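You operate a simulated robot arm through the tools that you are given. There is no shell and no other tool.

You are at the controls of a simulated two-armed robot. One attempt, no reset.

JOB
Shut the weeping bleed screw and empty the jug under it into the pail.
Fine: boiler off first, on last; jug back under the screw; spill nothing.

Only the result counts: the job must be done as asked and must still hold three seconds after the hand-in. Knocking over, shifting, dropping, spilling or breaking anything else fails it.

ROBOT AND FRAMES
Two 7-joint arms with two-finger parallel grippers on one trunk that stands fixed in place. Base frame: the origin is at the foot of the trunk, x ahead of it, y to its left, z up. Units: mm, rad, N and s.
The left shoulder is at [70, 133, 1276], the right one opposite. With the tool pointing down near the work surface each hand reaches from about 100 to 480 mm from the base axis, measured 20 degrees to its own side. Payload 1.57 kg a hand.
The TCP of each hand is the grasp point between the finger pads, 30 mm short of the fingertips. In the tool frame z runs along the fingers and y along their closing line. Largest opening 80 mm; finger width 17, thickness 12; the body of the gripper, 40 by 82 mm, starts 80 mm behind the TCP.
Orientation is that of the tool frame in the base frame, as a unit quaternion [x, y, z, w]. With the fingers straight down and closing along the base's y, the tool's x points along the base's -x, its y along +y and its z along -z.

CONTROLS
- The arms move only by the tool servo_tool. It takes "left_steps", "right_steps" or both (then of equal length, played together; a hand with none holds still); each is a list of rows, each a list of 3 entries, a list of its own where there are three numbers: the opening, from 0 (shut) to 1 (fully open), then the shift along the base's x, y, z in units of 50 mm (1.0 is 50 mm), then the turn, a rotation vector about the base's x, y, z in units of 4 degrees (1.0 is 4 degrees). In form: [[claw, [dx, dy, dz], [ax, ay, az]], ...]. A call has 1 to 20 rows; each row shifts and turns the commanded pose from where the row before left it. A call with a number of a shift or a turn outside -1 to 1 is refused whole. Each row takes 0.2 s and may step no farther than 50 mm and 0.15 rad from the row before; otherwise, or with a gripper value out of range, the whole call is refused. Where a pose cannot be reached the arm comes as near as it can. A force on the tool above 40 N (or 10 N above the force at the start of the call, whichever is more), or a blocked arm, ends the call early, and 0.2 s more pass. Each finger travels about 153 mm/s and halts on what it meets, pressing with about 42 N; the grip force reading is that of the motor and also rises with nothing between the fingers. The clock runs only during rows and for 0.2 s after the last one: add rows that do not move to give the fingers time. It gives the time, the measured TCP pose, the force on the tool (base axes), the opening and the grip force at its end, in the units of the frame above (readings bear some noise), with the torque about the TCP (base axes, N m) and any sound that the robot's microphone picked up.
- Cameras (640 x 400 px; columns grow to the right, rows downward): "scene" is now at [123.4, -42.7, 1496.7]; the picture's right is [-0.51, -0.86, 0.00], its down [-0.56, 0.33, -0.76] and it looks along [0.65, -0.38, -0.65] (base axes); focal length 237 px, centre (320, 200). "left" rides on the left gripper at [72, 7, -122] in its tool frame; the picture's right is [-0.09, 1.00, 0.00], its down [-0.84, -0.08, -0.54] and it looks along [-0.54, -0.05, 0.84] (tool axes); focal length 238 px, centre (320, 200). "right" rides on the right gripper at [72, -7, -122] in its tool frame; the picture's right is [0.09, 1.00, 0.00], its down [-0.84, 0.08, -0.54] and it looks along [-0.54, 0.05, 0.84] (tool axes); focal length 238 px, centre (320, 200). There is no depth. A picture from a camera that has moved, and an enlarged one, comes with that camera's place and axes in the base frame and with its lens.
- grab_frame(camera): a new picture of that camera. It takes no simulated time.
- slide_trunk(by): slides the trunk up (or, below 0, down) by that many mm; the arms and the scene camera ride with it, the base frame stays. It gives what a move gives, with no picture.
- aim_head(pan, tilt): turns the head with the scene camera to pan (to the left, within 1.501 rad either way) and tilt (down, from -0.506 to 1.204), counted from straight ahead of the robot. It gives what a move gives.
- close_up(camera, box): a new picture of the part [left, top, right, bottom] of that camera's present view, enlarged. It takes no simulated time.
- sign_off(): hands the job in; it is judged then, once.

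Places have to be worked out from the pictures, the camera data and where the tool is seen. Open the grippers and draw the arms clear of the work before you hand the job in, unless the task says otherwise.

The tools are called after "Call:" as name(argument=value, ...) on one line, values as JSON. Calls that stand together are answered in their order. servo_tool: Moves the arms, as the interface text tells. Its arguments: {"type":"object","properties":{"left_steps":{"type":"array","items":{"type":"array"}},"right_steps":{"type":"array","items":{"type":"array"}}},"required":[]} The other tools are called the same way: slide_trunk (by) moves the trunk up or down; aim_head (pan, tilt) turns the head that bears the scene camera; grab_frame (camera) takes a picture; close_up (camera, box) takes an enlarged picture of a part of a camera's view; sign_off () hands the job in.

At the start:

```text
t: 0.0
left_tcp_pos: [388.6, -22.3, 1340.9]
left_tcp_rot: [-0.001, 1.0, -0.001, 0.001]
left_contact_force: [-0.4, -0.2, -0.6]
left_torque: [0.03, 0.02, 0.0]
left_width: 80.0
left_grasp_force: 0.0
right_tcp_pos: [249.9, -298.6, 1350.3]
right_tcp_rot: [-0.001, 1.0, 0.0, 0.001]
right_contact_force: [0.3, -0.5, 0.7]
right_torque: [-0.01, -0.02, 0.01]
right_width: 80.2
right_grasp_force: 0.1
trunk travel left (down, up): [-850.0, 90.0]
head pan, tilt (commanded): [-0.531, 0.71]
```

scene: 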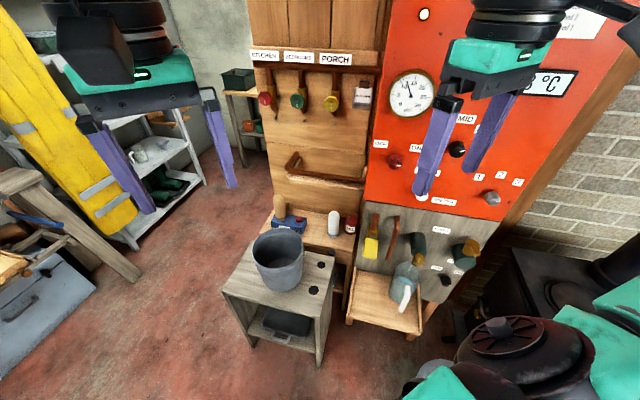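
right: 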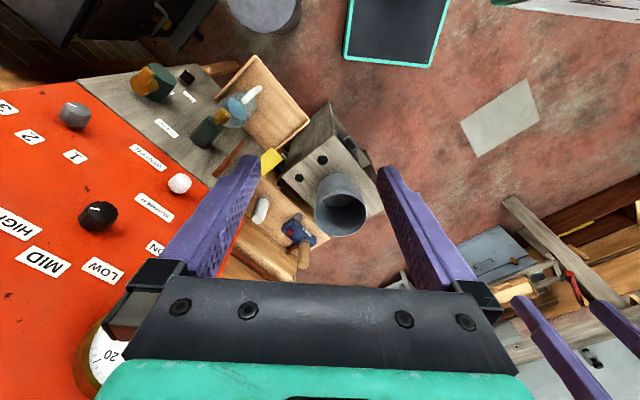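
left: 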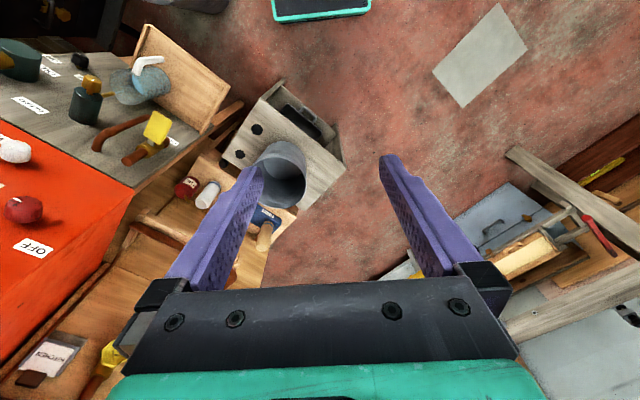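

I start by looking closely at the scene: the red boiler panel, the grey pipe board with valves, the jug on a little shelf and the pail on a stool. I take enlarged views before moving.

Call:
close_up(camera="scene", box=[340, 190, 500, 290])

Call:
close_up(camera="scene", box=[360, 60, 560, 210])

Call:
close_up(camera="scene", box=[220, 180, 440, 340])

Call:
close_up(camera="right", box=[100, 40, 340, 190])

Call:
close_up(camera="left", box=[0, 0, 240, 150])

```text
4.00 times, centred on (420, 240) of scene
camera zoom: at [123.4, -42.7, 1496.7], right [-0.51, -0.86, 0.0], down [-0.56, 0.33, -0.76], along [0.65, -0.38, -0.65], focal length 949 px, centre (-80, 40)
```

zoom: 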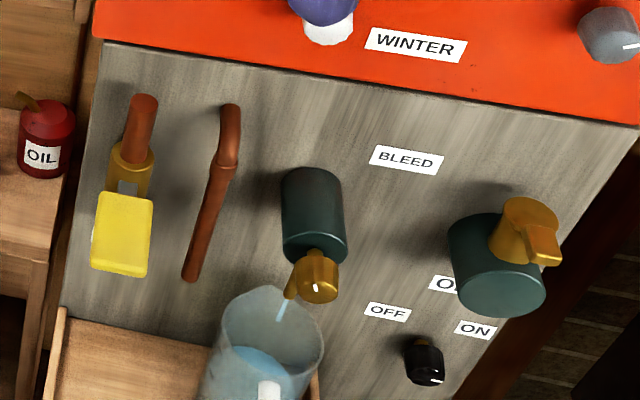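

```text
2.67 times, centred on (460, 135) of scene
camera zoom: at [123.4, -42.7, 1496.7], right [-0.51, -0.86, 0.0], down [-0.56, 0.33, -0.76], along [0.65, -0.38, -0.65], focal length 633 px, centre (-53, 373)
```

zoom: 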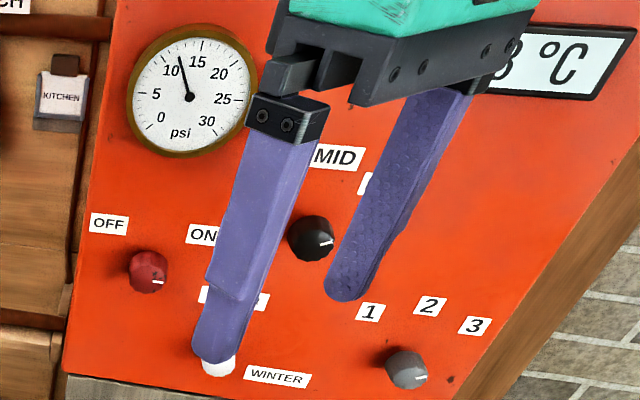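

```text
2.50 times, centred on (330, 260) of scene
camera zoom: at [123.4, -42.7, 1496.7], right [-0.51, -0.86, 0.0], down [-0.56, 0.33, -0.76], along [0.65, -0.38, -0.65], focal length 593 px, centre (295, 50)
```

zoom: 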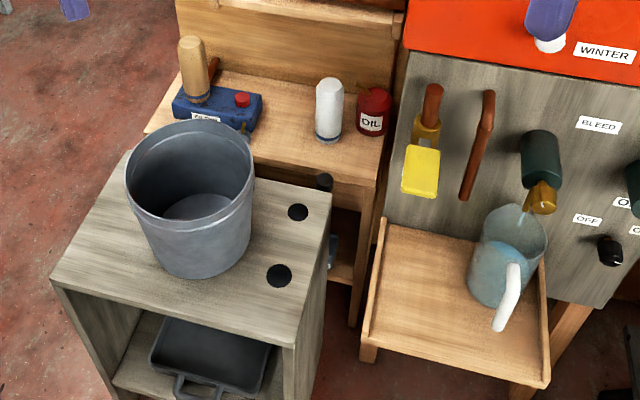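

```text
2.67 times, centred on (220, 115) of right
camera zoom: at [179.8, -305.2, 1472.3], right [-0.09, 1.0, 0.0], down [0.84, 0.08, 0.54], along [0.54, 0.05, -0.84], focal length 636 px, centre (587, 427)
```

zoom: 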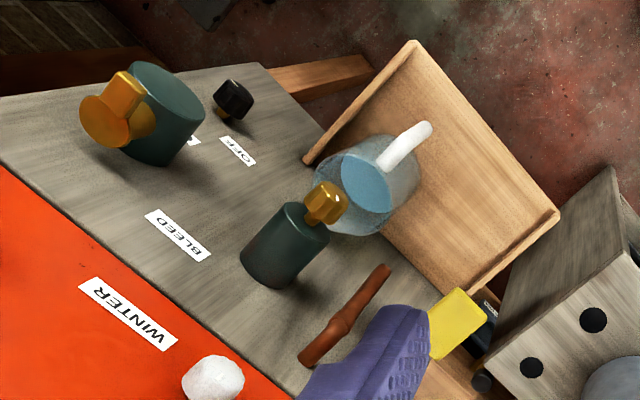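

```text
2.67 times, centred on (120, 75) of left
camera zoom: at [317.5, -15.9, 1460.6], right [0.09, 1.0, 0.0], down [0.84, -0.08, 0.54], along [0.54, -0.05, -0.84], focal length 636 px, centre (853, 533)
```

zoom: 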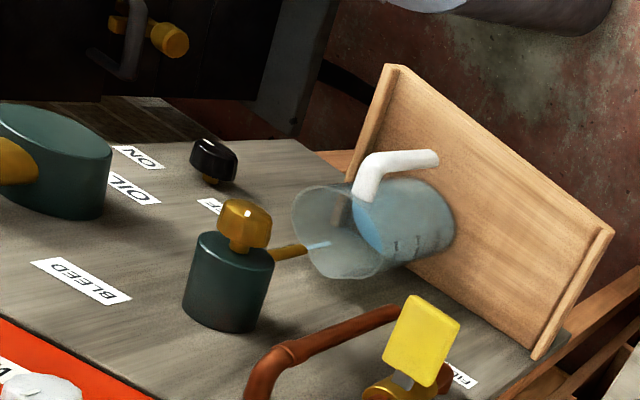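

From the three views I triangulate the bleed screw at about (340, -520, 893), the red OFF/ON knob at about (483, -481, 1170). The panel faces along (-0.72, 0.70, 0) and the pail is near (605, -180, 870). I swing the left arm aside and begin turning the right tool to face the panel.

Call:
servo_tool(left_steps=[[1, [-0.16, 0.45, 0], [0, 0, 0]], [1, [-0.16, 0.45, 0], [0, 0, 0]], [1, [-0.16, 0.45, 0], [0, 0, 0]], [1, [-0.16, 0.45, 0], [0, 0, 0]], [1, [-0.16, 0.45, 0], [0, 0, 0]], [1, [-0.16, 0.45, 0], [0, 0, 0]], [1, [-0.16, 0.45, 0], [0, 0, 0]], [1, [-0.16, 0.45, 0], [0, 0, 0]], [1, [-0.16, 0.45, 0], [0, 0, 0]], [1, [-0.16, 0.45, 0], [0, 0, 0]], [1, [-0.16, 0.45, 0], [0, 0, 0]]], right_steps=[[1, [0.16, -0.12, -0.164], [-0.392, -0.967, -0.392]], [1, [0.16, -0.12, -0.164], [-0.392, -0.967, -0.392]], [1, [0.16, -0.12, -0.164], [-0.392, -0.967, -0.392]], [1, [0.16, -0.12, -0.164], [-0.392, -0.967, -0.392]], [1, [0.16, -0.12, -0.164], [-0.392, -0.967, -0.392]], [1, [0.16, -0.12, -0.164], [-0.392, -0.967, -0.392]], [1, [0.16, -0.12, -0.164], [-0.392, -0.967, -0.392]], [1, [0.16, -0.12, -0.164], [-0.392, -0.967, -0.392]], [1, [0.16, -0.12, -0.164], [-0.392, -0.967, -0.392]], [1, [0.16, -0.12, -0.164], [-0.392, -0.967, -0.392]], [1, [0.16, -0.12, -0.164], [-0.392, -0.967, -0.392]]])

Call:
grab_frame(camera="scene")

Call:
grab_frame(camera="right")

```text
t: 2.4
left_tcp_pos: [300.4, 226.0, 1339.8]
left_tcp_rot: [0.001, 1.0, -0.002, 0.001]
left_contact_force: [0.4, -1.0, -0.1]
left_torque: [-0.02, 0.0, 0.01]
left_width: 80.2
left_grasp_force: 0.0
right_tcp_pos: [337.1, -362.0, 1260.9]
right_tcp_rot: [0.145, 0.909, -0.146, 0.362]
right_contact_force: [0.4, 0.3, 0.5]
right_torque: [0.01, 0.01, -0.01]
right_width: 80.1
right_grasp_force: 0.0
trunk travel left (down, up): [-850.0, 90.0]
head pan, tilt (commanded): [-0.531, 0.71]
```

```text
taken
camera scene: at [121.8, -41.5, 1496.8], right [-0.51, -0.86, 0.0], down [-0.56, 0.33, -0.76], along [0.65, -0.38, -0.65], focal length 237 px, centre (320, 200)
```

scene: 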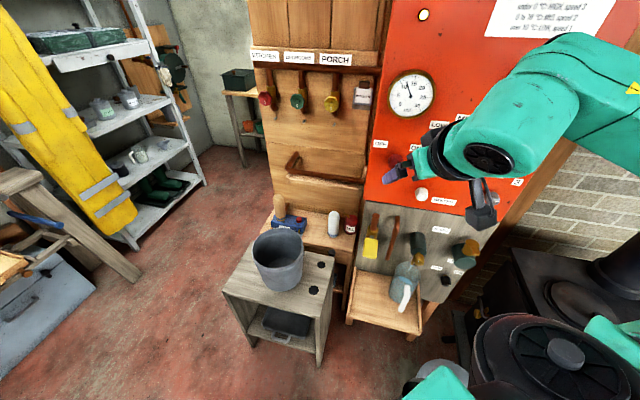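

```text
taken
camera right: at [211.4, -312.2, 1296.3], right [0.31, 0.93, -0.23], down [0.28, 0.14, 0.95], along [0.91, -0.35, -0.21], focal length 238 px, centre (320, 200)
```

right: 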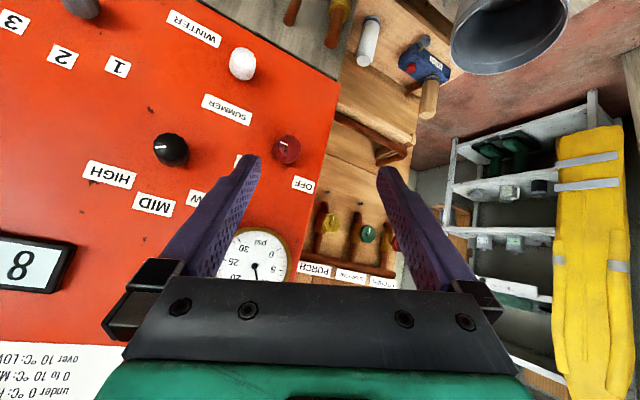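

The red knob next to the OFF label is visible upside-down in the wrist view. I look closer at the panel markings and the notice.

Call:
close_up(camera="right", box=[140, 0, 340, 200])

Call:
close_up(camera="scene", box=[340, 190, 500, 290])

Call:
close_up(camera="scene", box=[360, 110, 480, 210])

Call:
close_up(camera="scene", box=[400, 0, 640, 60])

```text
2.00 times, centred on (240, 100) of right
camera zoom: at [211.4, -312.2, 1296.3], right [0.31, 0.93, -0.23], down [0.28, 0.14, 0.95], along [0.91, -0.35, -0.21], focal length 477 px, centre (480, 400)
```

zoom: 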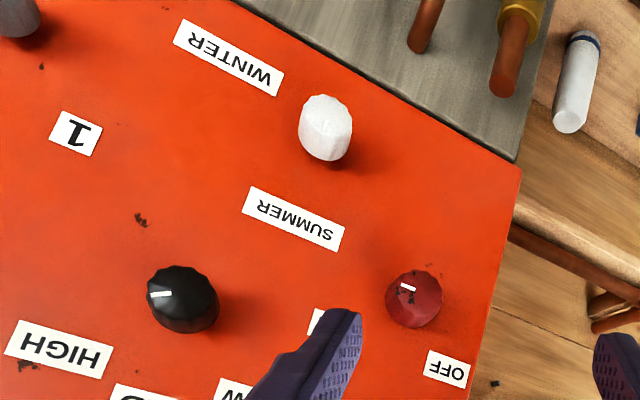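

```text
4.00 times, centred on (420, 240) of scene
camera zoom: at [121.8, -41.5, 1496.8], right [-0.51, -0.86, 0.0], down [-0.56, 0.33, -0.76], along [0.65, -0.38, -0.65], focal length 949 px, centre (-80, 40)
```

zoom: 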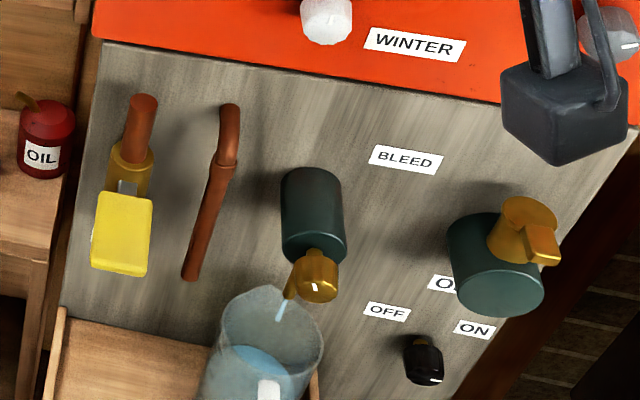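

```text
4.00 times, centred on (420, 160) of scene
camera zoom: at [121.8, -41.5, 1496.8], right [-0.51, -0.86, 0.0], down [-0.56, 0.33, -0.76], along [0.65, -0.38, -0.65], focal length 949 px, centre (-80, 360)
```

zoom: 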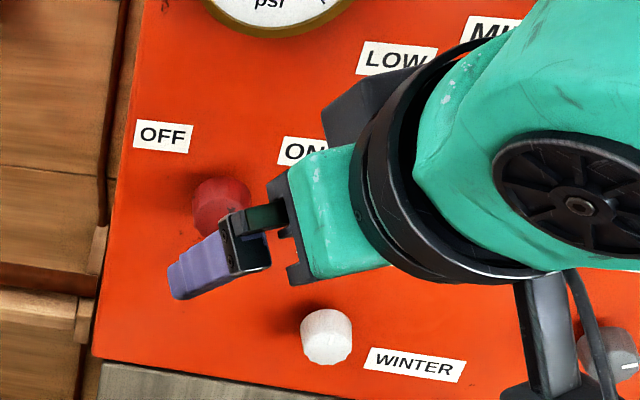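

```text
2.67 times, centred on (520, 30) of scene
camera zoom: at [121.8, -41.5, 1496.8], right [-0.51, -0.86, 0.0], down [-0.56, 0.33, -0.76], along [0.65, -0.38, -0.65], focal length 633 px, centre (-213, 653)
```

zoom: 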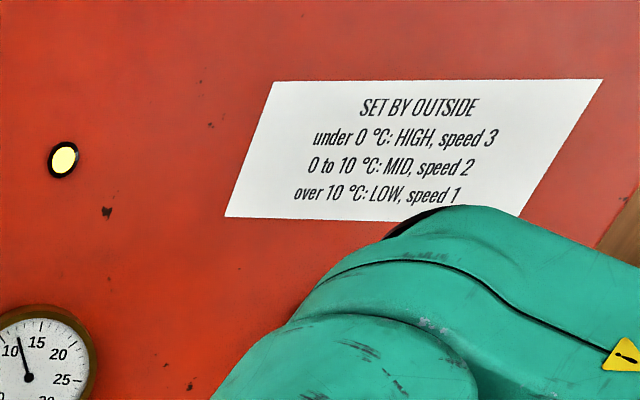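

The pilot lamp is lit and the red knob points to the right towards ON; the OFF label is at the upper left. I finish turning the tool square to the panel, stopping about 90 mm off the red knob.

Call:
servo_tool(right_steps=[[1, [0.173, -0.127, -0.165], [-0.392, -0.967, -0.392]], [1, [0.173, -0.127, -0.165], [-0.392, -0.967, -0.392]], [1, [0.173, -0.127, -0.165], [-0.392, -0.967, -0.392]], [1, [0.173, -0.127, -0.165], [-0.392, -0.967, -0.392]], [1, [0.173, -0.127, -0.165], [-0.392, -0.967, -0.392]], [1, [0.173, -0.127, -0.165], [-0.392, -0.967, -0.392]], [1, [0.173, -0.127, -0.165], [-0.392, -0.967, -0.392]], [1, [0.173, -0.127, -0.165], [-0.392, -0.967, -0.392]], [1, [0.173, -0.127, -0.165], [-0.392, -0.967, -0.392]], [1, [0.173, -0.127, -0.165], [-0.392, -0.967, -0.392]], [1, [0.173, -0.127, -0.165], [-0.392, -0.967, -0.392]]])

Call:
grab_frame(camera="scene")

Call:
grab_frame(camera="right")

```text
t: 4.8
left_tcp_pos: [303.1, 224.6, 1339.9]
left_tcp_rot: [-0.001, 1.0, 0.0, 0.0]
left_contact_force: [0.4, -0.4, 0.9]
left_torque: [0.01, 0.02, 0.04]
left_width: 80.2
left_grasp_force: 0.0
right_tcp_pos: [430.5, -428.1, 1169.0]
right_tcp_rot: [0.266, 0.685, -0.284, 0.616]
right_contact_force: [-0.2, -0.4, -0.1]
right_torque: [0.01, -0.02, -0.03]
right_width: 79.7
right_grasp_force: 0.0
right hand out of reach, approached as far as the arm can: row 5, 6, 7
trunk travel left (down, up): [-850.0, 90.0]
head pan, tilt (commanded): [-0.531, 0.71]
```

```text
taken
camera scene: at [125.3, -43.1, 1496.5], right [-0.51, -0.86, 0.0], down [-0.56, 0.33, -0.76], along [0.65, -0.38, -0.65], focal length 237 px, centre (320, 200)
```

scene: 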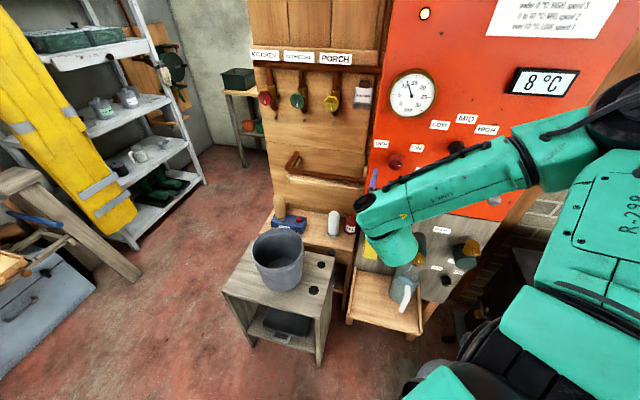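

```text
taken
camera right: at [334.7, -344.1, 1107.4], right [0.7, 0.7, -0.15], down [-0.24, 0.43, 0.87], along [0.67, -0.57, 0.47], focal length 238 px, centre (320, 200)
```

right: 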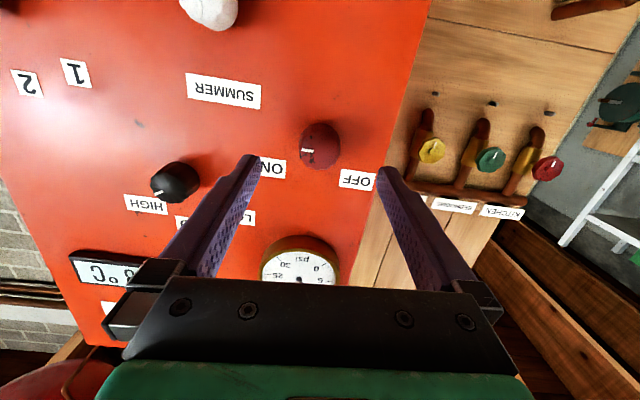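

The tool now faces the panel with a small pitch error of about 5 degrees. I let it settle and look at the knob closely.

Call:
servo_tool(right_steps=[[1, [0, 0, 0], [0, 0, 0]]])

Call:
close_up(camera="right", box=[240, 90, 400, 190])

Call:
close_up(camera="scene", box=[360, 120, 480, 195])

```text
t: 5.2
left_tcp_pos: [301.7, 224.8, 1340.1]
left_tcp_rot: [-0.001, 1.0, 0.0, 0.001]
left_contact_force: [-0.2, -0.2, 0.3]
left_torque: [0.02, 0.01, 0.01]
left_width: 79.8
left_grasp_force: 0.0
right_tcp_pos: [427.8, -426.3, 1169.6]
right_tcp_rot: [0.266, 0.685, -0.284, 0.616]
right_contact_force: [-0.2, -0.2, 0.2]
right_torque: [0.0, 0.02, 0.01]
right_width: 79.8
right_grasp_force: 0.2
trunk travel left (down, up): [-850.0, 90.0]
head pan, tilt (commanded): [-0.531, 0.71]
```

```text
4.00 times, centred on (320, 140) of right
camera zoom: at [332.6, -343.5, 1108.2], right [0.7, 0.7, -0.15], down [-0.24, 0.43, 0.87], along [0.67, -0.57, 0.47], focal length 953 px, centre (320, 440)
```

zoom: 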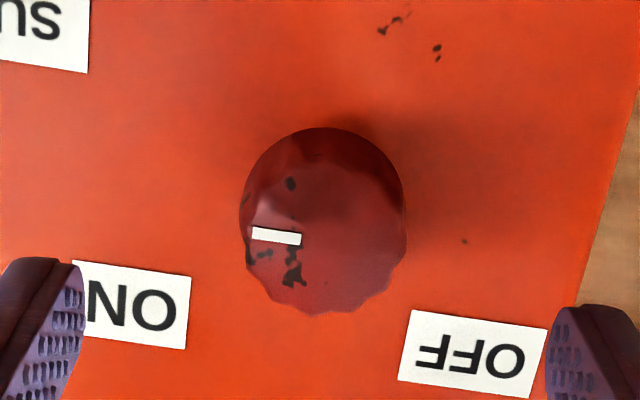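

```text
5.33 times, centred on (420, 158) of scene
camera zoom: at [122.6, -42.4, 1496.7], right [-0.51, -0.86, 0.0], down [-0.56, 0.33, -0.76], along [0.65, -0.38, -0.65], focal length 1266 px, centre (-213, 427)
```

zoom: 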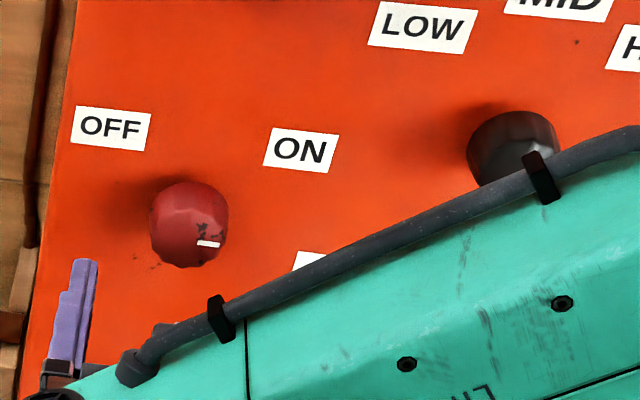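

The red knob (about 36 mm wide, standing out ~20 mm) has its axis at about (495, -492.5, 1166), with the pointer at ON, roughly 90° clockwise from up. I straighten the tool, pre-roll it 50° clockwise and come in line with the knob.

Call:
servo_tool(right_steps=[[1, [0.02, -0.02, -0.01], [-0.8, -0.82, 0.46]], [1, [0.02, -0.02, -0.008], [0.985, -0.955, 0]], [1, [0.02, -0.02, -0.008], [0.985, -0.955, 0]], [1, [0.02, -0.02, -0.008], [0.985, -0.955, 0]], [1, [0.02, -0.02, -0.008], [0.985, -0.955, 0]], [1, [0.02, -0.02, -0.008], [0.985, -0.955, 0]], [1, [0.02, -0.02, -0.008], [0.985, -0.955, 0]], [1, [0.02, -0.02, -0.008], [0.985, -0.955, 0]], [1, [0.02, -0.02, -0.008], [0.985, -0.955, 0]], [1, [0.0, -0.02, 0], [0.985, -0.955, 0]], [1, [0, 0, 0], [0, 0, 0]]])

Call:
grab_frame(camera="right")

Call:
grab_frame(camera="scene")

```text
t: 7.6
left_tcp_pos: [302.8, 225.0, 1340.5]
left_tcp_rot: [-0.001, 1.0, -0.001, 0.001]
left_contact_force: [0.7, 0.7, 0.3]
left_torque: [0.02, 0.0, -0.01]
left_width: 80.1
left_grasp_force: 0.1
right_tcp_pos: [439.2, -439.5, 1165.1]
right_tcp_rot: [0.5, 0.499, 0.012, 0.707]
right_contact_force: [0.0, 0.2, -0.4]
right_torque: [0.02, 0.01, 0.03]
right_width: 80.3
right_grasp_force: 0.0
trunk travel left (down, up): [-850.0, 90.0]
head pan, tilt (commanded): [-0.531, 0.71]
```

```text
taken
camera right: at [385.1, -320.1, 1110.3], right [0.53, 0.54, 0.65], down [-0.77, -0.02, 0.64], along [0.36, -0.84, 0.41], focal length 238 px, centre (320, 200)
```

right: 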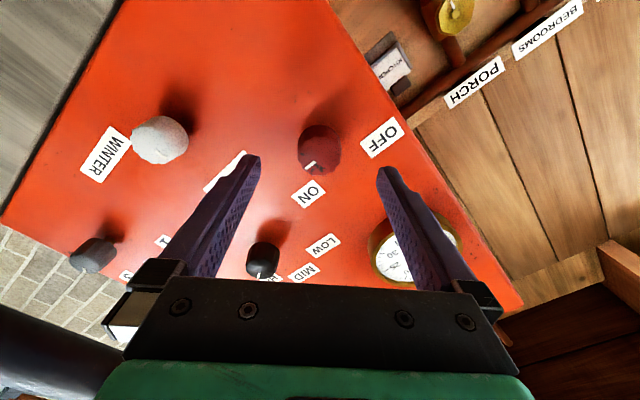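

```text
taken
camera scene: at [123.3, -42.5, 1496.7], right [-0.51, -0.86, 0.0], down [-0.56, 0.33, -0.76], along [0.65, -0.38, -0.65], focal length 237 px, centre (320, 200)
```

scene: 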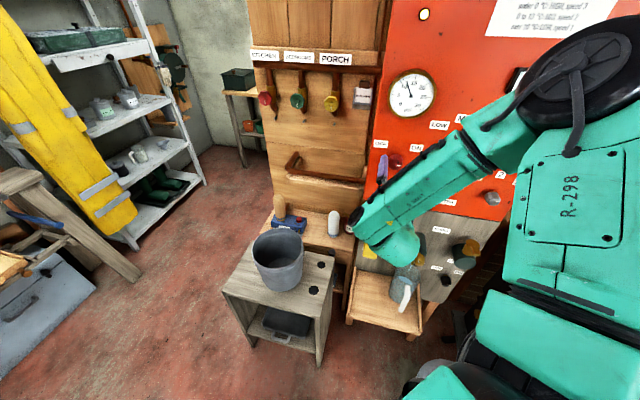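

The tool is now square to the panel. I zoom in to check the knob is centred on the tool axis, which should project near (320, 155).

Call:
close_up(camera="right", box=[240, 100, 400, 200])

```text
4.00 times, centred on (320, 150) of right
camera zoom: at [385.1, -320.1, 1110.3], right [0.53, 0.54, 0.65], down [-0.77, -0.02, 0.64], along [0.36, -0.84, 0.41], focal length 953 px, centre (320, 400)
```

zoom: 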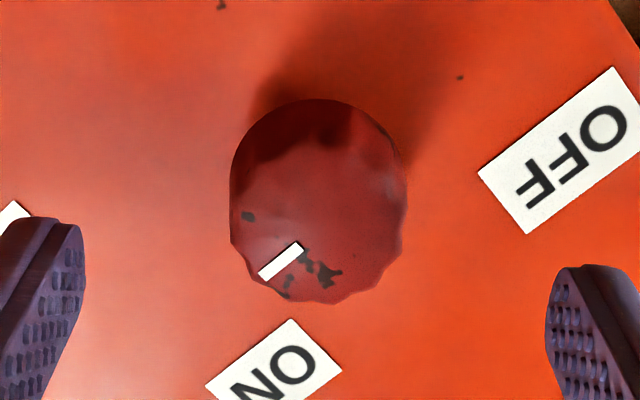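

The knob is centred on the tool axis within about a millimetre. I advance 44 mm and close on it.

Call:
servo_tool(right_steps=[[1, [0.158, -0.153, 0], [0, 0, 0]], [1, [0.158, -0.153, 0], [0, 0, 0]], [1, [0.158, -0.153, 0], [0, 0, 0]], [1, [0.158, -0.153, 0], [0, 0, 0]], [1, [0, 0, 0], [0, 0, 0]], [0, [0, 0, 0], [0, 0, 0]], [0, [0, 0, 0], [0, 0, 0]]])

Call:
close_up(camera="right", box=[200, 80, 440, 230])

```text
t: 9.2
left_tcp_pos: [302.1, 224.6, 1340.3]
left_tcp_rot: [0.0, 1.0, -0.002, 0.001]
left_contact_force: [-0.5, 0.1, 0.0]
left_torque: [-0.03, 0.0, -0.03]
left_width: 80.1
left_grasp_force: 0.2
right_tcp_pos: [469.6, -468.0, 1164.4]
right_tcp_rot: [0.5, 0.5, 0.012, 0.707]
right_contact_force: [0.6, -0.6, 0.6]
right_torque: [0.42, 0.43, -0.54]
right_width: 37.2
right_grasp_force: 43.1
trunk travel left (down, up): [-850.0, 90.0]
head pan, tilt (commanded): [-0.531, 0.71]
```

```text
2.67 times, centred on (320, 155) of right
camera zoom: at [416.6, -350.1, 1109.6], right [0.53, 0.54, 0.65], down [-0.77, -0.02, 0.64], along [0.36, -0.84, 0.41], focal length 636 px, centre (320, 320)
```

zoom: 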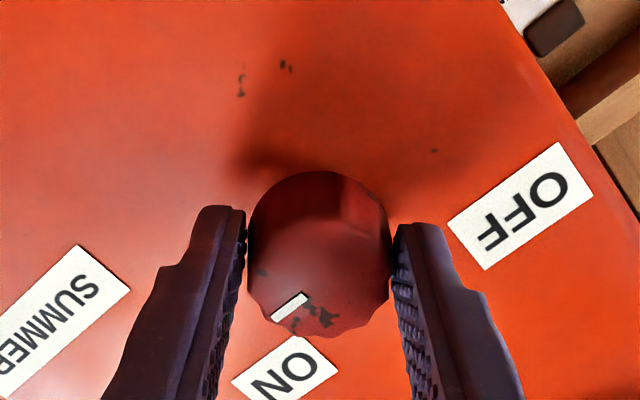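

The knob is gripped at 37 mm. I turn it counter-clockwise about 50° towards OFF and watch torque, sound and the lamp.

Call:
servo_tool(right_steps=[[0, [0, 0, 0], [-0.985, 0.955, 0]], [0, [0, 0, 0], [-0.985, 0.955, 0]], [0, [0, 0, 0], [-0.985, 0.955, 0]], [0, [0, 0, 0], [-0.985, 0.955, 0]], [0, [0, 0, 0], [-0.985, 0.955, 0]], [0, [0, 0, 0], [-0.985, 0.955, 0]], [0, [0, 0, 0], [-0.985, 0.955, 0]], [0, [0, 0, 0], [-0.985, 0.955, 0]], [0, [0, 0, 0], [-0.985, 0.955, 0]]])

Call:
close_up(camera="right", box=[200, 80, 440, 230])

Call:
close_up(camera="scene", box=[380, 0, 480, 170])

```text
t: 11.2
left_tcp_pos: [302.7, 224.5, 1340.3]
left_tcp_rot: [-0.001, 1.0, 0.0, 0.002]
left_contact_force: [-0.3, 0.3, -0.5]
left_torque: [-0.02, -0.03, 0.03]
left_width: 80.0
left_grasp_force: 0.0
right_tcp_pos: [468.3, -469.4, 1162.8]
right_tcp_rot: [0.245, 0.664, -0.286, 0.646]
right_contact_force: [-3.0, 1.1, -5.0]
right_torque: [0.51, 0.53, -0.9]
right_width: 37.5
right_grasp_force: 43.5
trunk travel left (down, up): [-850.0, 90.0]
head pan, tilt (commanded): [-0.531, 0.71]
```

```text
2.67 times, centred on (320, 155) of right
camera zoom: at [375.2, -392.8, 1092.6], right [0.69, 0.71, -0.15], down [-0.3, 0.47, 0.83], along [0.66, -0.53, 0.53], focal length 636 px, centre (320, 320)
```

zoom: 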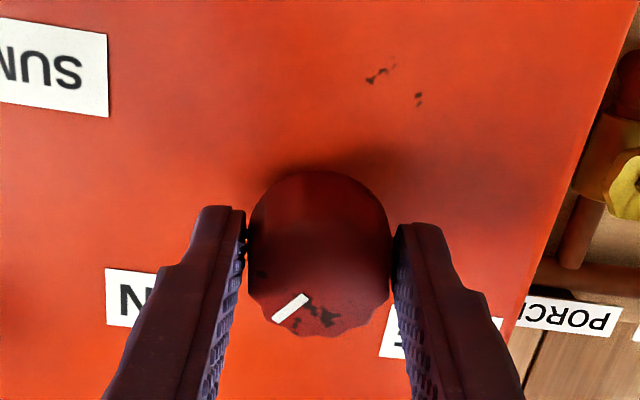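

```text
2.35 times, centred on (430, 85) of scene
camera zoom: at [123.3, -43.2, 1496.6], right [-0.51, -0.86, 0.0], down [-0.56, 0.33, -0.76], along [0.65, -0.38, -0.65], focal length 558 px, centre (61, 471)
```

zoom: 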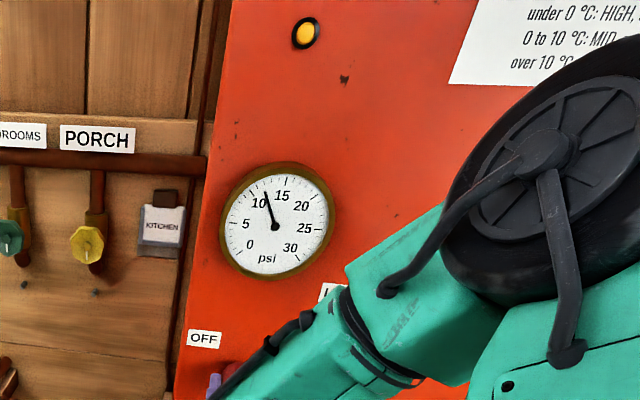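

The knob follows the gripper and the lamp has changed from bright yellow to orange. I keep turning counter-clockwise towards OFF.

Call:
servo_tool(right_steps=[[0, [0, 0, 0], [-0.985, 0.955, 0]], [0, [0, 0, 0], [-0.985, 0.955, 0]], [0, [0, 0, 0], [-0.985, 0.955, 0]], [0, [0, 0, 0], [-0.985, 0.955, 0]], [0, [0, 0, 0], [-0.985, 0.955, 0]], [0, [0, 0, 0], [-0.985, 0.955, 0]], [0, [0, 0, 0], [-0.985, 0.955, 0]], [0, [0, 0, 0], [-0.985, 0.955, 0]]])

Call:
close_up(camera="right", box=[200, 80, 440, 230])

Call:
close_up(camera="scene", box=[380, 0, 480, 170])

```text
t: 13.0
left_tcp_pos: [301.0, 225.4, 1340.7]
left_tcp_rot: [0.0, 1.0, -0.002, 0.001]
left_contact_force: [-0.1, -0.1, -0.3]
left_torque: [0.01, -0.01, -0.02]
left_width: 80.1
left_grasp_force: 0.1
right_tcp_pos: [469.3, -468.5, 1165.6]
right_tcp_rot: [-0.021, 0.706, -0.507, 0.494]
right_contact_force: [-4.6, 1.7, -4.8]
right_torque: [0.25, -0.62, -0.91]
right_width: 37.5
right_grasp_force: 43.2
trunk travel left (down, up): [-850.0, 90.0]
head pan, tilt (commanded): [-0.531, 0.71]
```

```text
2.67 times, centred on (320, 155) of right
camera zoom: at [343.5, -426.0, 1121.7], right [0.42, 0.43, -0.79], down [0.07, 0.86, 0.51], along [0.9, -0.27, 0.33], focal length 636 px, centre (320, 320)
```

zoom: 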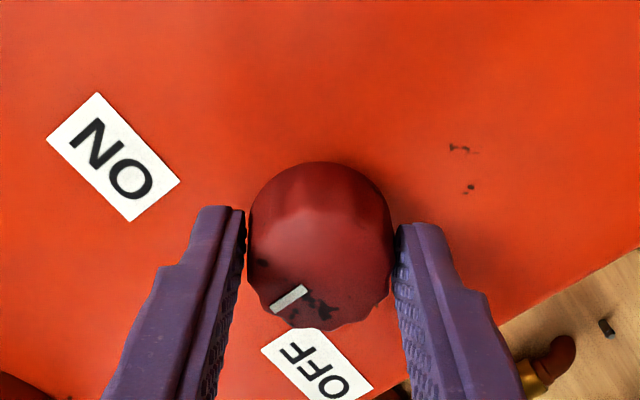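

```text
2.35 times, centred on (430, 85) of scene
camera zoom: at [122.2, -42.7, 1496.8], right [-0.51, -0.86, 0.0], down [-0.56, 0.33, -0.76], along [0.65, -0.38, -0.65], focal length 558 px, centre (61, 471)
```

zoom: 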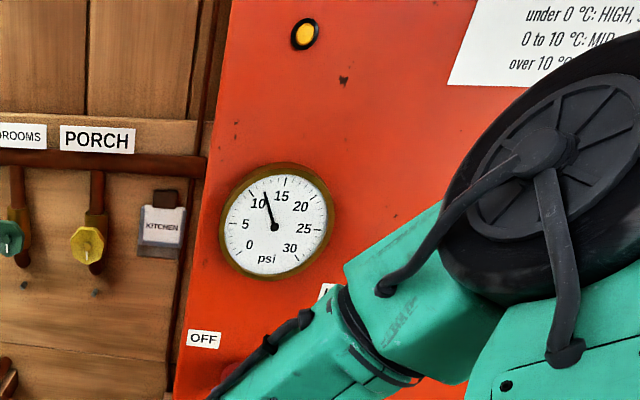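

The knob has turned about 93° and the lamp is orange (it seems unlit), but the pointer is only near vertical. I continue turning counter-clockwise gently and watch the torque.

Call:
servo_tool(right_steps=[[0, [0, 0, 0], [-0.985, 0.955, 0]], [0, [0, 0, 0], [-0.985, 0.955, 0]], [0, [0, 0, 0], [-0.985, 0.955, 0]], [0, [0, 0, 0], [-0.985, 0.955, 0]]])

Call:
close_up(camera="right", box=[200, 80, 440, 230])

Call:
close_up(camera="scene", box=[380, 0, 480, 170])

```text
t: 14.0
left_tcp_pos: [301.5, 223.2, 1341.8]
left_tcp_rot: [-0.001, 1.0, 0.0, 0.0]
left_contact_force: [-0.7, -0.7, 0.6]
left_torque: [-0.01, 0.0, 0.02]
left_width: 80.0
left_grasp_force: 0.1
right_tcp_pos: [470.3, -470.3, 1164.7]
right_tcp_rot: [-0.154, 0.69, -0.592, 0.388]
right_contact_force: [0.7, -2.4, 3.4]
right_torque: [0.58, -0.76, -0.44]
right_width: 37.1
right_grasp_force: 43.1
trunk travel left (down, up): [-850.0, 90.0]
head pan, tilt (commanded): [-0.531, 0.71]
```

```text
2.67 times, centred on (320, 155) of right
camera zoom: at [334.4, -435.1, 1145.9], right [0.19, 0.19, -0.96], down [0.17, 0.96, 0.22], along [0.97, -0.21, 0.15], focal length 636 px, centre (320, 320)
```

zoom: 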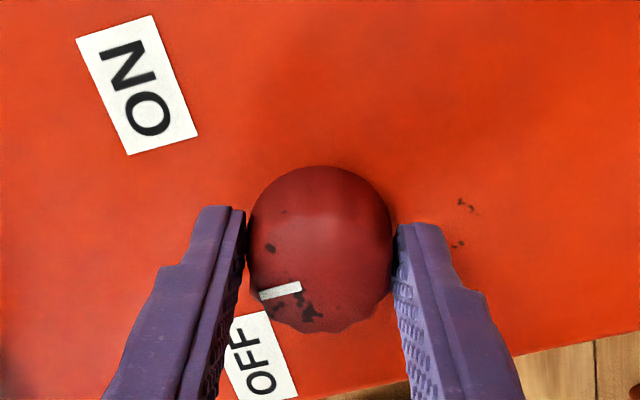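

```text
2.35 times, centred on (430, 85) of scene
camera zoom: at [122.4, -43.6, 1496.8], right [-0.51, -0.86, 0.0], down [-0.56, 0.33, -0.76], along [0.65, -0.38, -0.65], focal length 558 px, centre (61, 471)
```

zoom: 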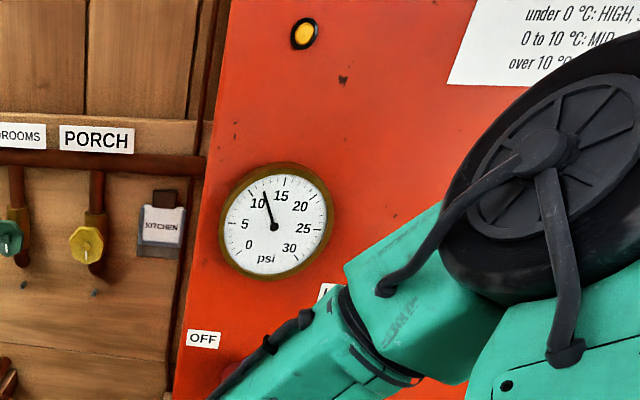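

The fingers slipped on the knob: it is at its OFF stop (pointer straight up, 90° from ON) and the lamp is unlit. I release, back out 60 mm and verify that it stays.

Call:
servo_tool(right_steps=[[1, [0, 0, 0], [0, 0, 0]], [1, [0, 0, 0], [0, 0, 0]], [1, [-0.28, 0.28, 0], [0, 0, 0]], [1, [-0.28, 0.28, 0], [0, 0, 0]], [1, [-0.28, 0.28, 0], [0, 0, 0]]])

Call:
close_up(camera="right", box=[200, 80, 440, 230])

Call:
grab_frame(camera="scene")

```text
t: 15.2
left_tcp_pos: [301.2, 224.7, 1340.2]
left_tcp_rot: [-0.002, 1.0, -0.001, 0.001]
left_contact_force: [0.6, -0.4, 0.7]
left_torque: [0.02, 0.0, -0.01]
left_width: 79.8
left_grasp_force: 0.1
right_tcp_pos: [427.7, -425.8, 1163.7]
right_tcp_rot: [-0.153, 0.69, -0.591, 0.389]
right_contact_force: [0.7, -0.4, 0.0]
right_torque: [-0.01, -0.01, -0.02]
right_width: 80.0
right_grasp_force: 0.1
trunk travel left (down, up): [-850.0, 90.0]
head pan, tilt (commanded): [-0.531, 0.71]
```

```text
2.67 times, centred on (320, 155) of right
camera zoom: at [292.8, -391.7, 1145.1], right [0.18, 0.19, -0.96], down [0.17, 0.96, 0.22], along [0.97, -0.21, 0.14], focal length 636 px, centre (320, 320)
```

zoom: 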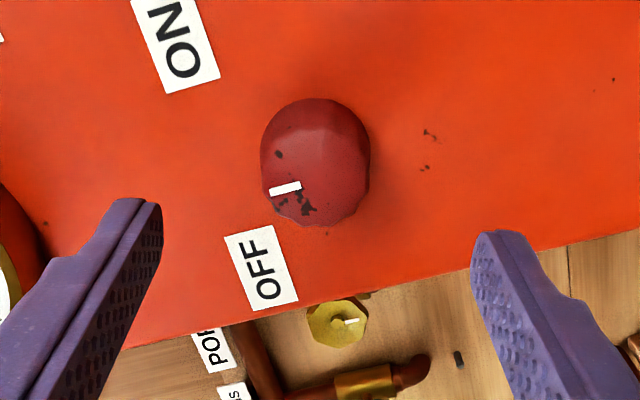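

```text
taken
camera scene: at [122.9, -42.4, 1496.7], right [-0.51, -0.86, 0.0], down [-0.56, 0.33, -0.76], along [0.65, -0.38, -0.65], focal length 237 px, centre (320, 200)
```

scene: 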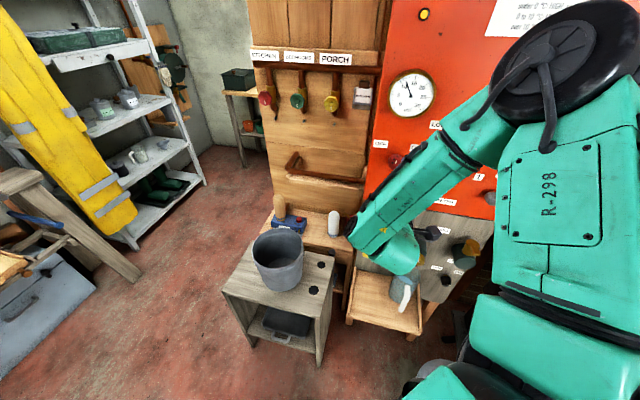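

The boiler is off and the knob stays. I move sideways along the panel to the bleed screw's lateral position while still high above it, then lower the trunk part of the way.

Call:
servo_tool(right_steps=[[1, [-0.36, -0.366, 0], [0, 0, 0]], [1, [-0.36, -0.366, 0], [0, 0, 0]], [1, [-0.36, -0.366, 0], [0, 0, 0]], [1, [-0.36, -0.366, 0], [0, 0, 0]], [1, [-0.36, -0.366, 0], [0, 0, 0]]])

Call:
slide_trunk(by=-150)

Call:
grab_frame(camera="scene")

Call:
grab_frame(camera="right")

```text
t: 16.4
left_tcp_pos: [301.0, 224.7, 1340.7]
left_tcp_rot: [-0.001, 1.0, -0.001, 0.001]
left_contact_force: [0.1, 0.4, -0.1]
left_torque: [0.0, 0.0, -0.01]
left_width: 80.1
left_grasp_force: 0.1
right_tcp_pos: [383.2, -445.3, 1176.0]
right_tcp_rot: [-0.153, 0.692, -0.591, 0.386]
right_contact_force: [0.2, -0.4, 0.2]
right_torque: [-0.04, 0.0, -0.03]
right_width: 80.2
right_grasp_force: 0.0
right hand out of reach, approached as far as the arm can: row 2, 3, 4, 5
trunk travel left (down, up): [-850.0, 90.0]
head pan, tilt (commanded): [-0.531, 0.71]
```

```text
t: 18.1
left_tcp_pos: [301.7, 223.5, 1190.6]
left_tcp_rot: [-0.001, 1.0, -0.001, 0.0]
left_contact_force: [-0.4, 0.5, -0.7]
left_torque: [-0.02, 0.05, -0.01]
left_width: 80.1
left_grasp_force: 0.1
right_tcp_pos: [384.5, -446.6, 1027.5]
right_tcp_rot: [-0.152, 0.692, -0.591, 0.386]
right_contact_force: [0.9, -0.6, 0.0]
right_torque: [0.01, 0.01, 0.0]
right_width: 80.0
right_grasp_force: 0.2
trunk travel left (down, up): [-700.0, 240.0]
head pan, tilt (commanded): [-0.531, 0.71]
```

```text
taken
camera scene: at [123.2, -42.6, 1346.7], right [-0.51, -0.86, 0.0], down [-0.56, 0.33, -0.76], along [0.65, -0.38, -0.65], focal length 237 px, centre (320, 200)
```

scene: 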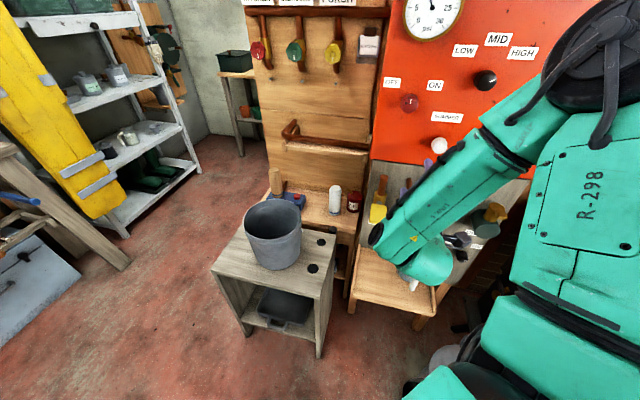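

```text
taken
camera right: at [249.5, -410.5, 1009.0], right [0.18, 0.19, -0.96], down [0.18, 0.96, 0.22], along [0.97, -0.22, 0.14], focal length 238 px, centre (320, 200)
```

right: 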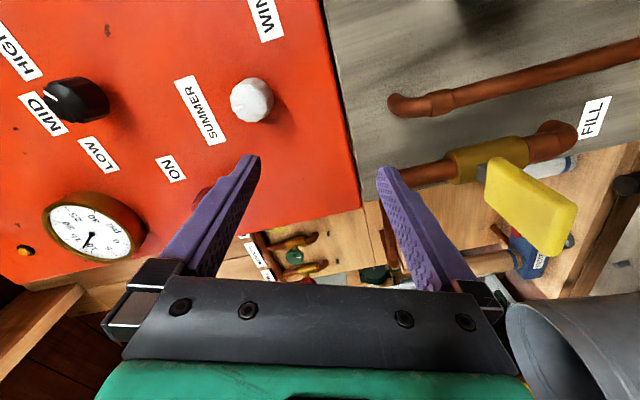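

The lateral move was cut short by reach with this wrist roll. I roll the wrist back to neutral while moving sideways now that the trunk is lower.

Call:
servo_tool(right_steps=[[1, [0, 0, 0], [0.985, -0.955, 0]], [1, [0, 0, 0], [0.985, -0.955, 0]], [1, [0, 0, 0], [0.985, -0.955, 0]], [1, [0, 0, 0], [0.985, -0.955, 0]], [1, [-0.13, -0.13, 0], [0.985, -0.955, 0]], [1, [-0.13, -0.13, 0], [0.985, -0.955, 0]], [1, [-0.13, -0.13, 0], [0.985, -0.955, 0]], [1, [-0.13, -0.13, 0], [0.985, -0.955, 0]], [1, [-0.13, -0.13, 0], [0.985, -0.955, 0]], [1, [-0.13, -0.13, 0], [0.985, -0.955, 0]], [1, [-0.13, -0.13, 0], [0.985, -0.955, 0]], [1, [-0.13, -0.13, 0], [0.985, -0.955, 0]], [1, [-0.13, -0.13, 0], [0.985, -0.955, 0]]])

Call:
grab_frame(camera="scene")

Call:
grab_frame(camera="right")

```text
t: 20.9
left_tcp_pos: [300.7, 224.0, 1190.3]
left_tcp_rot: [-0.001, 1.0, 0.0, 0.001]
left_contact_force: [-0.5, 0.5, -0.1]
left_torque: [0.01, -0.01, -0.01]
left_width: 80.2
left_grasp_force: 0.1
right_tcp_pos: [384.9, -447.6, 1032.5]
right_tcp_rot: [0.281, 0.653, -0.254, 0.656]
right_contact_force: [-0.3, -0.2, -0.4]
right_torque: [0.01, 0.01, -0.02]
right_width: 80.1
right_grasp_force: 0.1
right hand out of reach, approached as far as the arm can: row 5, 6, 7, 8, 9, 10, 11, 12, 13
trunk travel left (down, up): [-700.0, 240.0]
head pan, tilt (commanded): [-0.531, 0.71]
```

```text
taken
camera scene: at [123.2, -42.6, 1346.7], right [-0.51, -0.86, 0.0], down [-0.56, 0.33, -0.76], along [0.65, -0.38, -0.65], focal length 237 px, centre (320, 200)
```

scene: 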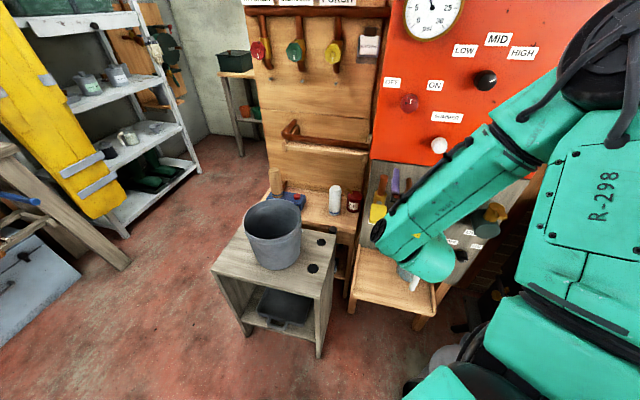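

```text
taken
camera right: at [295.3, -365.3, 961.5], right [0.7, 0.71, -0.06], down [-0.35, 0.41, 0.84], along [0.63, -0.57, 0.53], focal length 238 px, centre (320, 200)
```

right: 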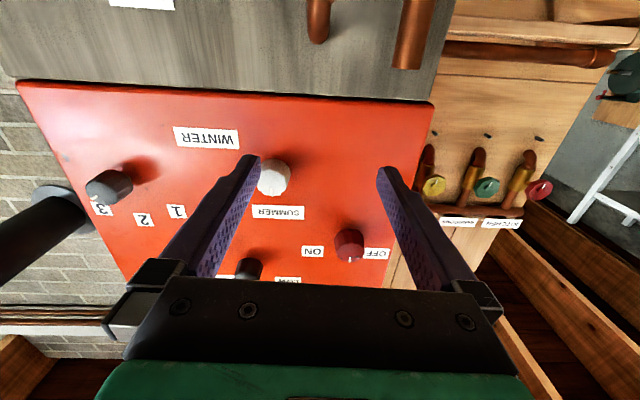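

The arm is folded elbow-high with the wrist bend at its limit, so the hand must hang lower relative to the shoulder. I raise the trunk 100 mm, then bring the hand down and back from the panel.

Call:
slide_trunk(by=100)

Call:
servo_tool(right_steps=[[1, [-0.1, 0, -0.33], [0, 0, 0]], [1, [-0.14, -0.02, -0.33], [0, 0, 0]], [1, [-0.16, -0.02, -0.33], [0, 0, 0]], [1, [-0.16, -0.02, -0.33], [0, 0, 0]], [1, [-0.16, -0.02, -0.33], [0, 0, 0]], [1, [-0.16, -0.02, -0.33], [0, 0, 0]], [1, [-0.16, -0.02, -0.33], [0, 0, 0]], [1, [-0.16, -0.02, -0.33], [0, 0, 0]]])

Call:
grab_frame(camera="scene")

Call:
grab_frame(camera="right")

```text
t: 22.3
left_tcp_pos: [302.6, 225.2, 1291.7]
left_tcp_rot: [-0.001, 1.0, -0.001, 0.0]
left_contact_force: [0.3, 0.2, -0.2]
left_torque: [0.02, 0.0, 0.03]
left_width: 80.2
left_grasp_force: 0.1
right_tcp_pos: [385.8, -448.5, 1132.0]
right_tcp_rot: [0.281, 0.653, -0.254, 0.656]
right_contact_force: [-0.3, 0.8, -0.9]
right_torque: [-0.01, 0.01, 0.02]
right_width: 80.2
right_grasp_force: 0.0
trunk travel left (down, up): [-800.0, 140.0]
head pan, tilt (commanded): [-0.531, 0.71]
```

```text
t: 24.1
left_tcp_pos: [301.8, 223.1, 1288.8]
left_tcp_rot: [-0.001, 1.0, -0.001, 0.0]
left_contact_force: [-0.4, -0.1, 0.3]
left_torque: [-0.02, 0.02, 0.01]
left_width: 80.0
left_grasp_force: 0.1
right_tcp_pos: [342.7, -420.6, 1009.4]
right_tcp_rot: [0.285, 0.652, -0.257, 0.653]
right_contact_force: [0.4, 0.8, 0.7]
right_torque: [0.01, -0.01, -0.04]
right_width: 79.8
right_grasp_force: 0.0
right hand out of reach, approached as far as the arm can: row 2, 3, 4, 5, 6, 7, 8
trunk travel left (down, up): [-800.0, 140.0]
head pan, tilt (commanded): [-0.531, 0.71]
```

```text
taken
camera scene: at [123.5, -42.6, 1446.7], right [-0.51, -0.86, 0.0], down [-0.56, 0.33, -0.76], along [0.65, -0.38, -0.65], focal length 237 px, centre (320, 200)
```

scene: 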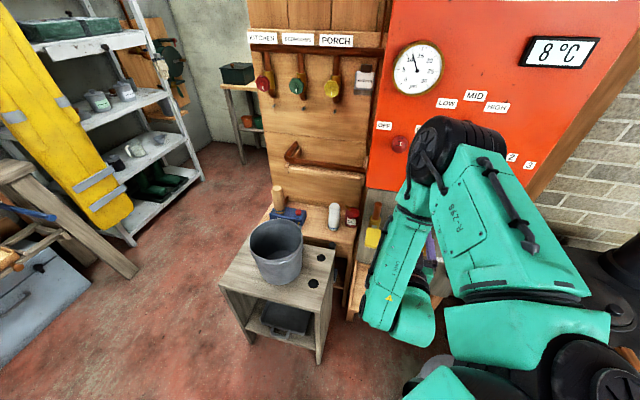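

```text
taken
camera right: at [254.2, -335.9, 939.1], right [0.71, 0.71, -0.06], down [-0.34, 0.41, 0.85], along [0.62, -0.58, 0.53], focal length 238 px, centre (320, 200)
```

right: 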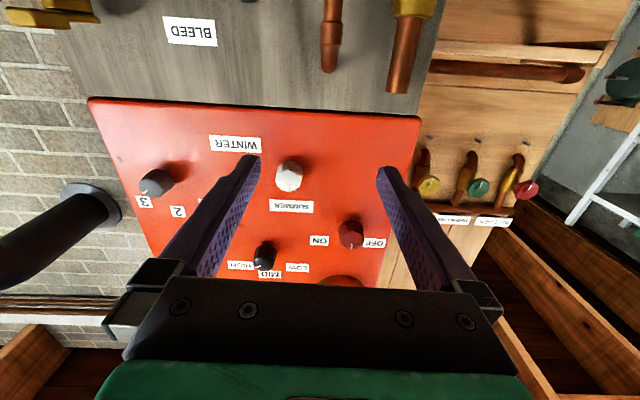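

The hand is held up by a lateral limit, not by height. I lower it straight down well clear of the panel (about 160 mm off) to open the elbow, then try moving right again.

Call:
servo_tool(right_steps=[[1, [0, 0, -0.3], [0, 0, 0]], [1, [0, 0, -0.3], [0, 0, 0]], [1, [0, 0, -0.3], [0, 0, 0]], [1, [0, 0, -0.3], [0, 0, 0]], [1, [-0.2, -0.21, 0], [0, 0, 0]], [1, [-0.2, -0.21, 0], [0, 0, 0]], [1, [-0.2, -0.21, 0], [0, 0, 0]]])

Call:
grab_frame(camera="scene")

Call:
grab_frame(camera="right")

Call:
grab_frame(camera="left")

```text
t: 25.7
left_tcp_pos: [301.7, 224.5, 1290.9]
left_tcp_rot: [-0.001, 1.0, -0.002, 0.001]
left_contact_force: [0.7, 0.9, 0.5]
left_torque: [-0.03, -0.02, -0.01]
left_width: 79.9
left_grasp_force: 0.1
right_tcp_pos: [334.9, -426.4, 1009.4]
right_tcp_rot: [0.288, 0.652, -0.26, 0.651]
right_contact_force: [0.2, 0.2, 0.9]
right_torque: [0.02, 0.0, -0.02]
right_width: 80.0
right_grasp_force: 0.2
right hand out of reach, approached as far as the arm can: row 1, 2, 3, 4, 5, 6, 7
trunk travel left (down, up): [-800.0, 140.0]
head pan, tilt (commanded): [-0.531, 0.71]
```

```text
taken
camera scene: at [123.3, -42.6, 1446.7], right [-0.51, -0.86, 0.0], down [-0.56, 0.33, -0.76], along [0.65, -0.38, -0.65], focal length 237 px, centre (320, 200)
```

scene: 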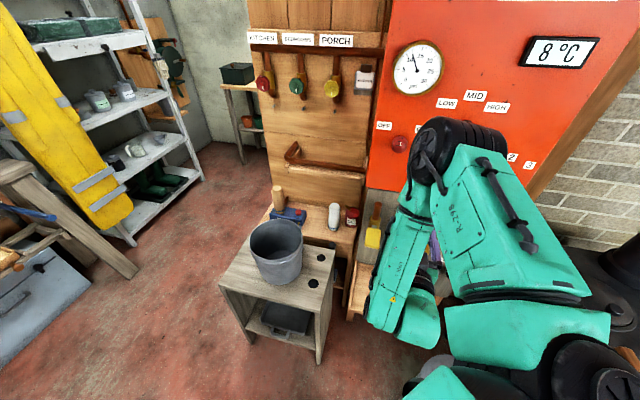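

```text
taken
camera right: at [247.5, -341.7, 939.6], right [0.71, 0.7, -0.06], down [-0.34, 0.41, 0.85], along [0.62, -0.58, 0.53], focal length 238 px, centre (320, 200)
```

right: 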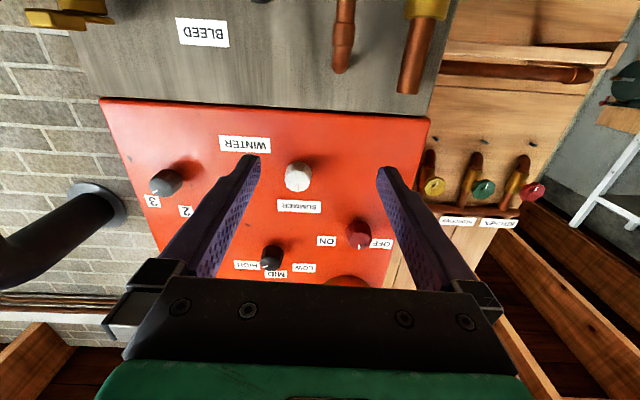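

```text
taken
camera left: at [230.2, 231.8, 1410.6], right [0.09, 1.0, 0.0], down [0.84, -0.08, 0.54], along [0.54, -0.05, -0.84], focal length 238 px, centre (320, 200)
```

left: 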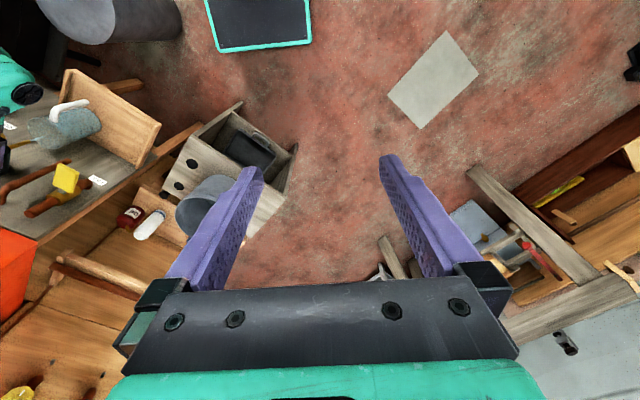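

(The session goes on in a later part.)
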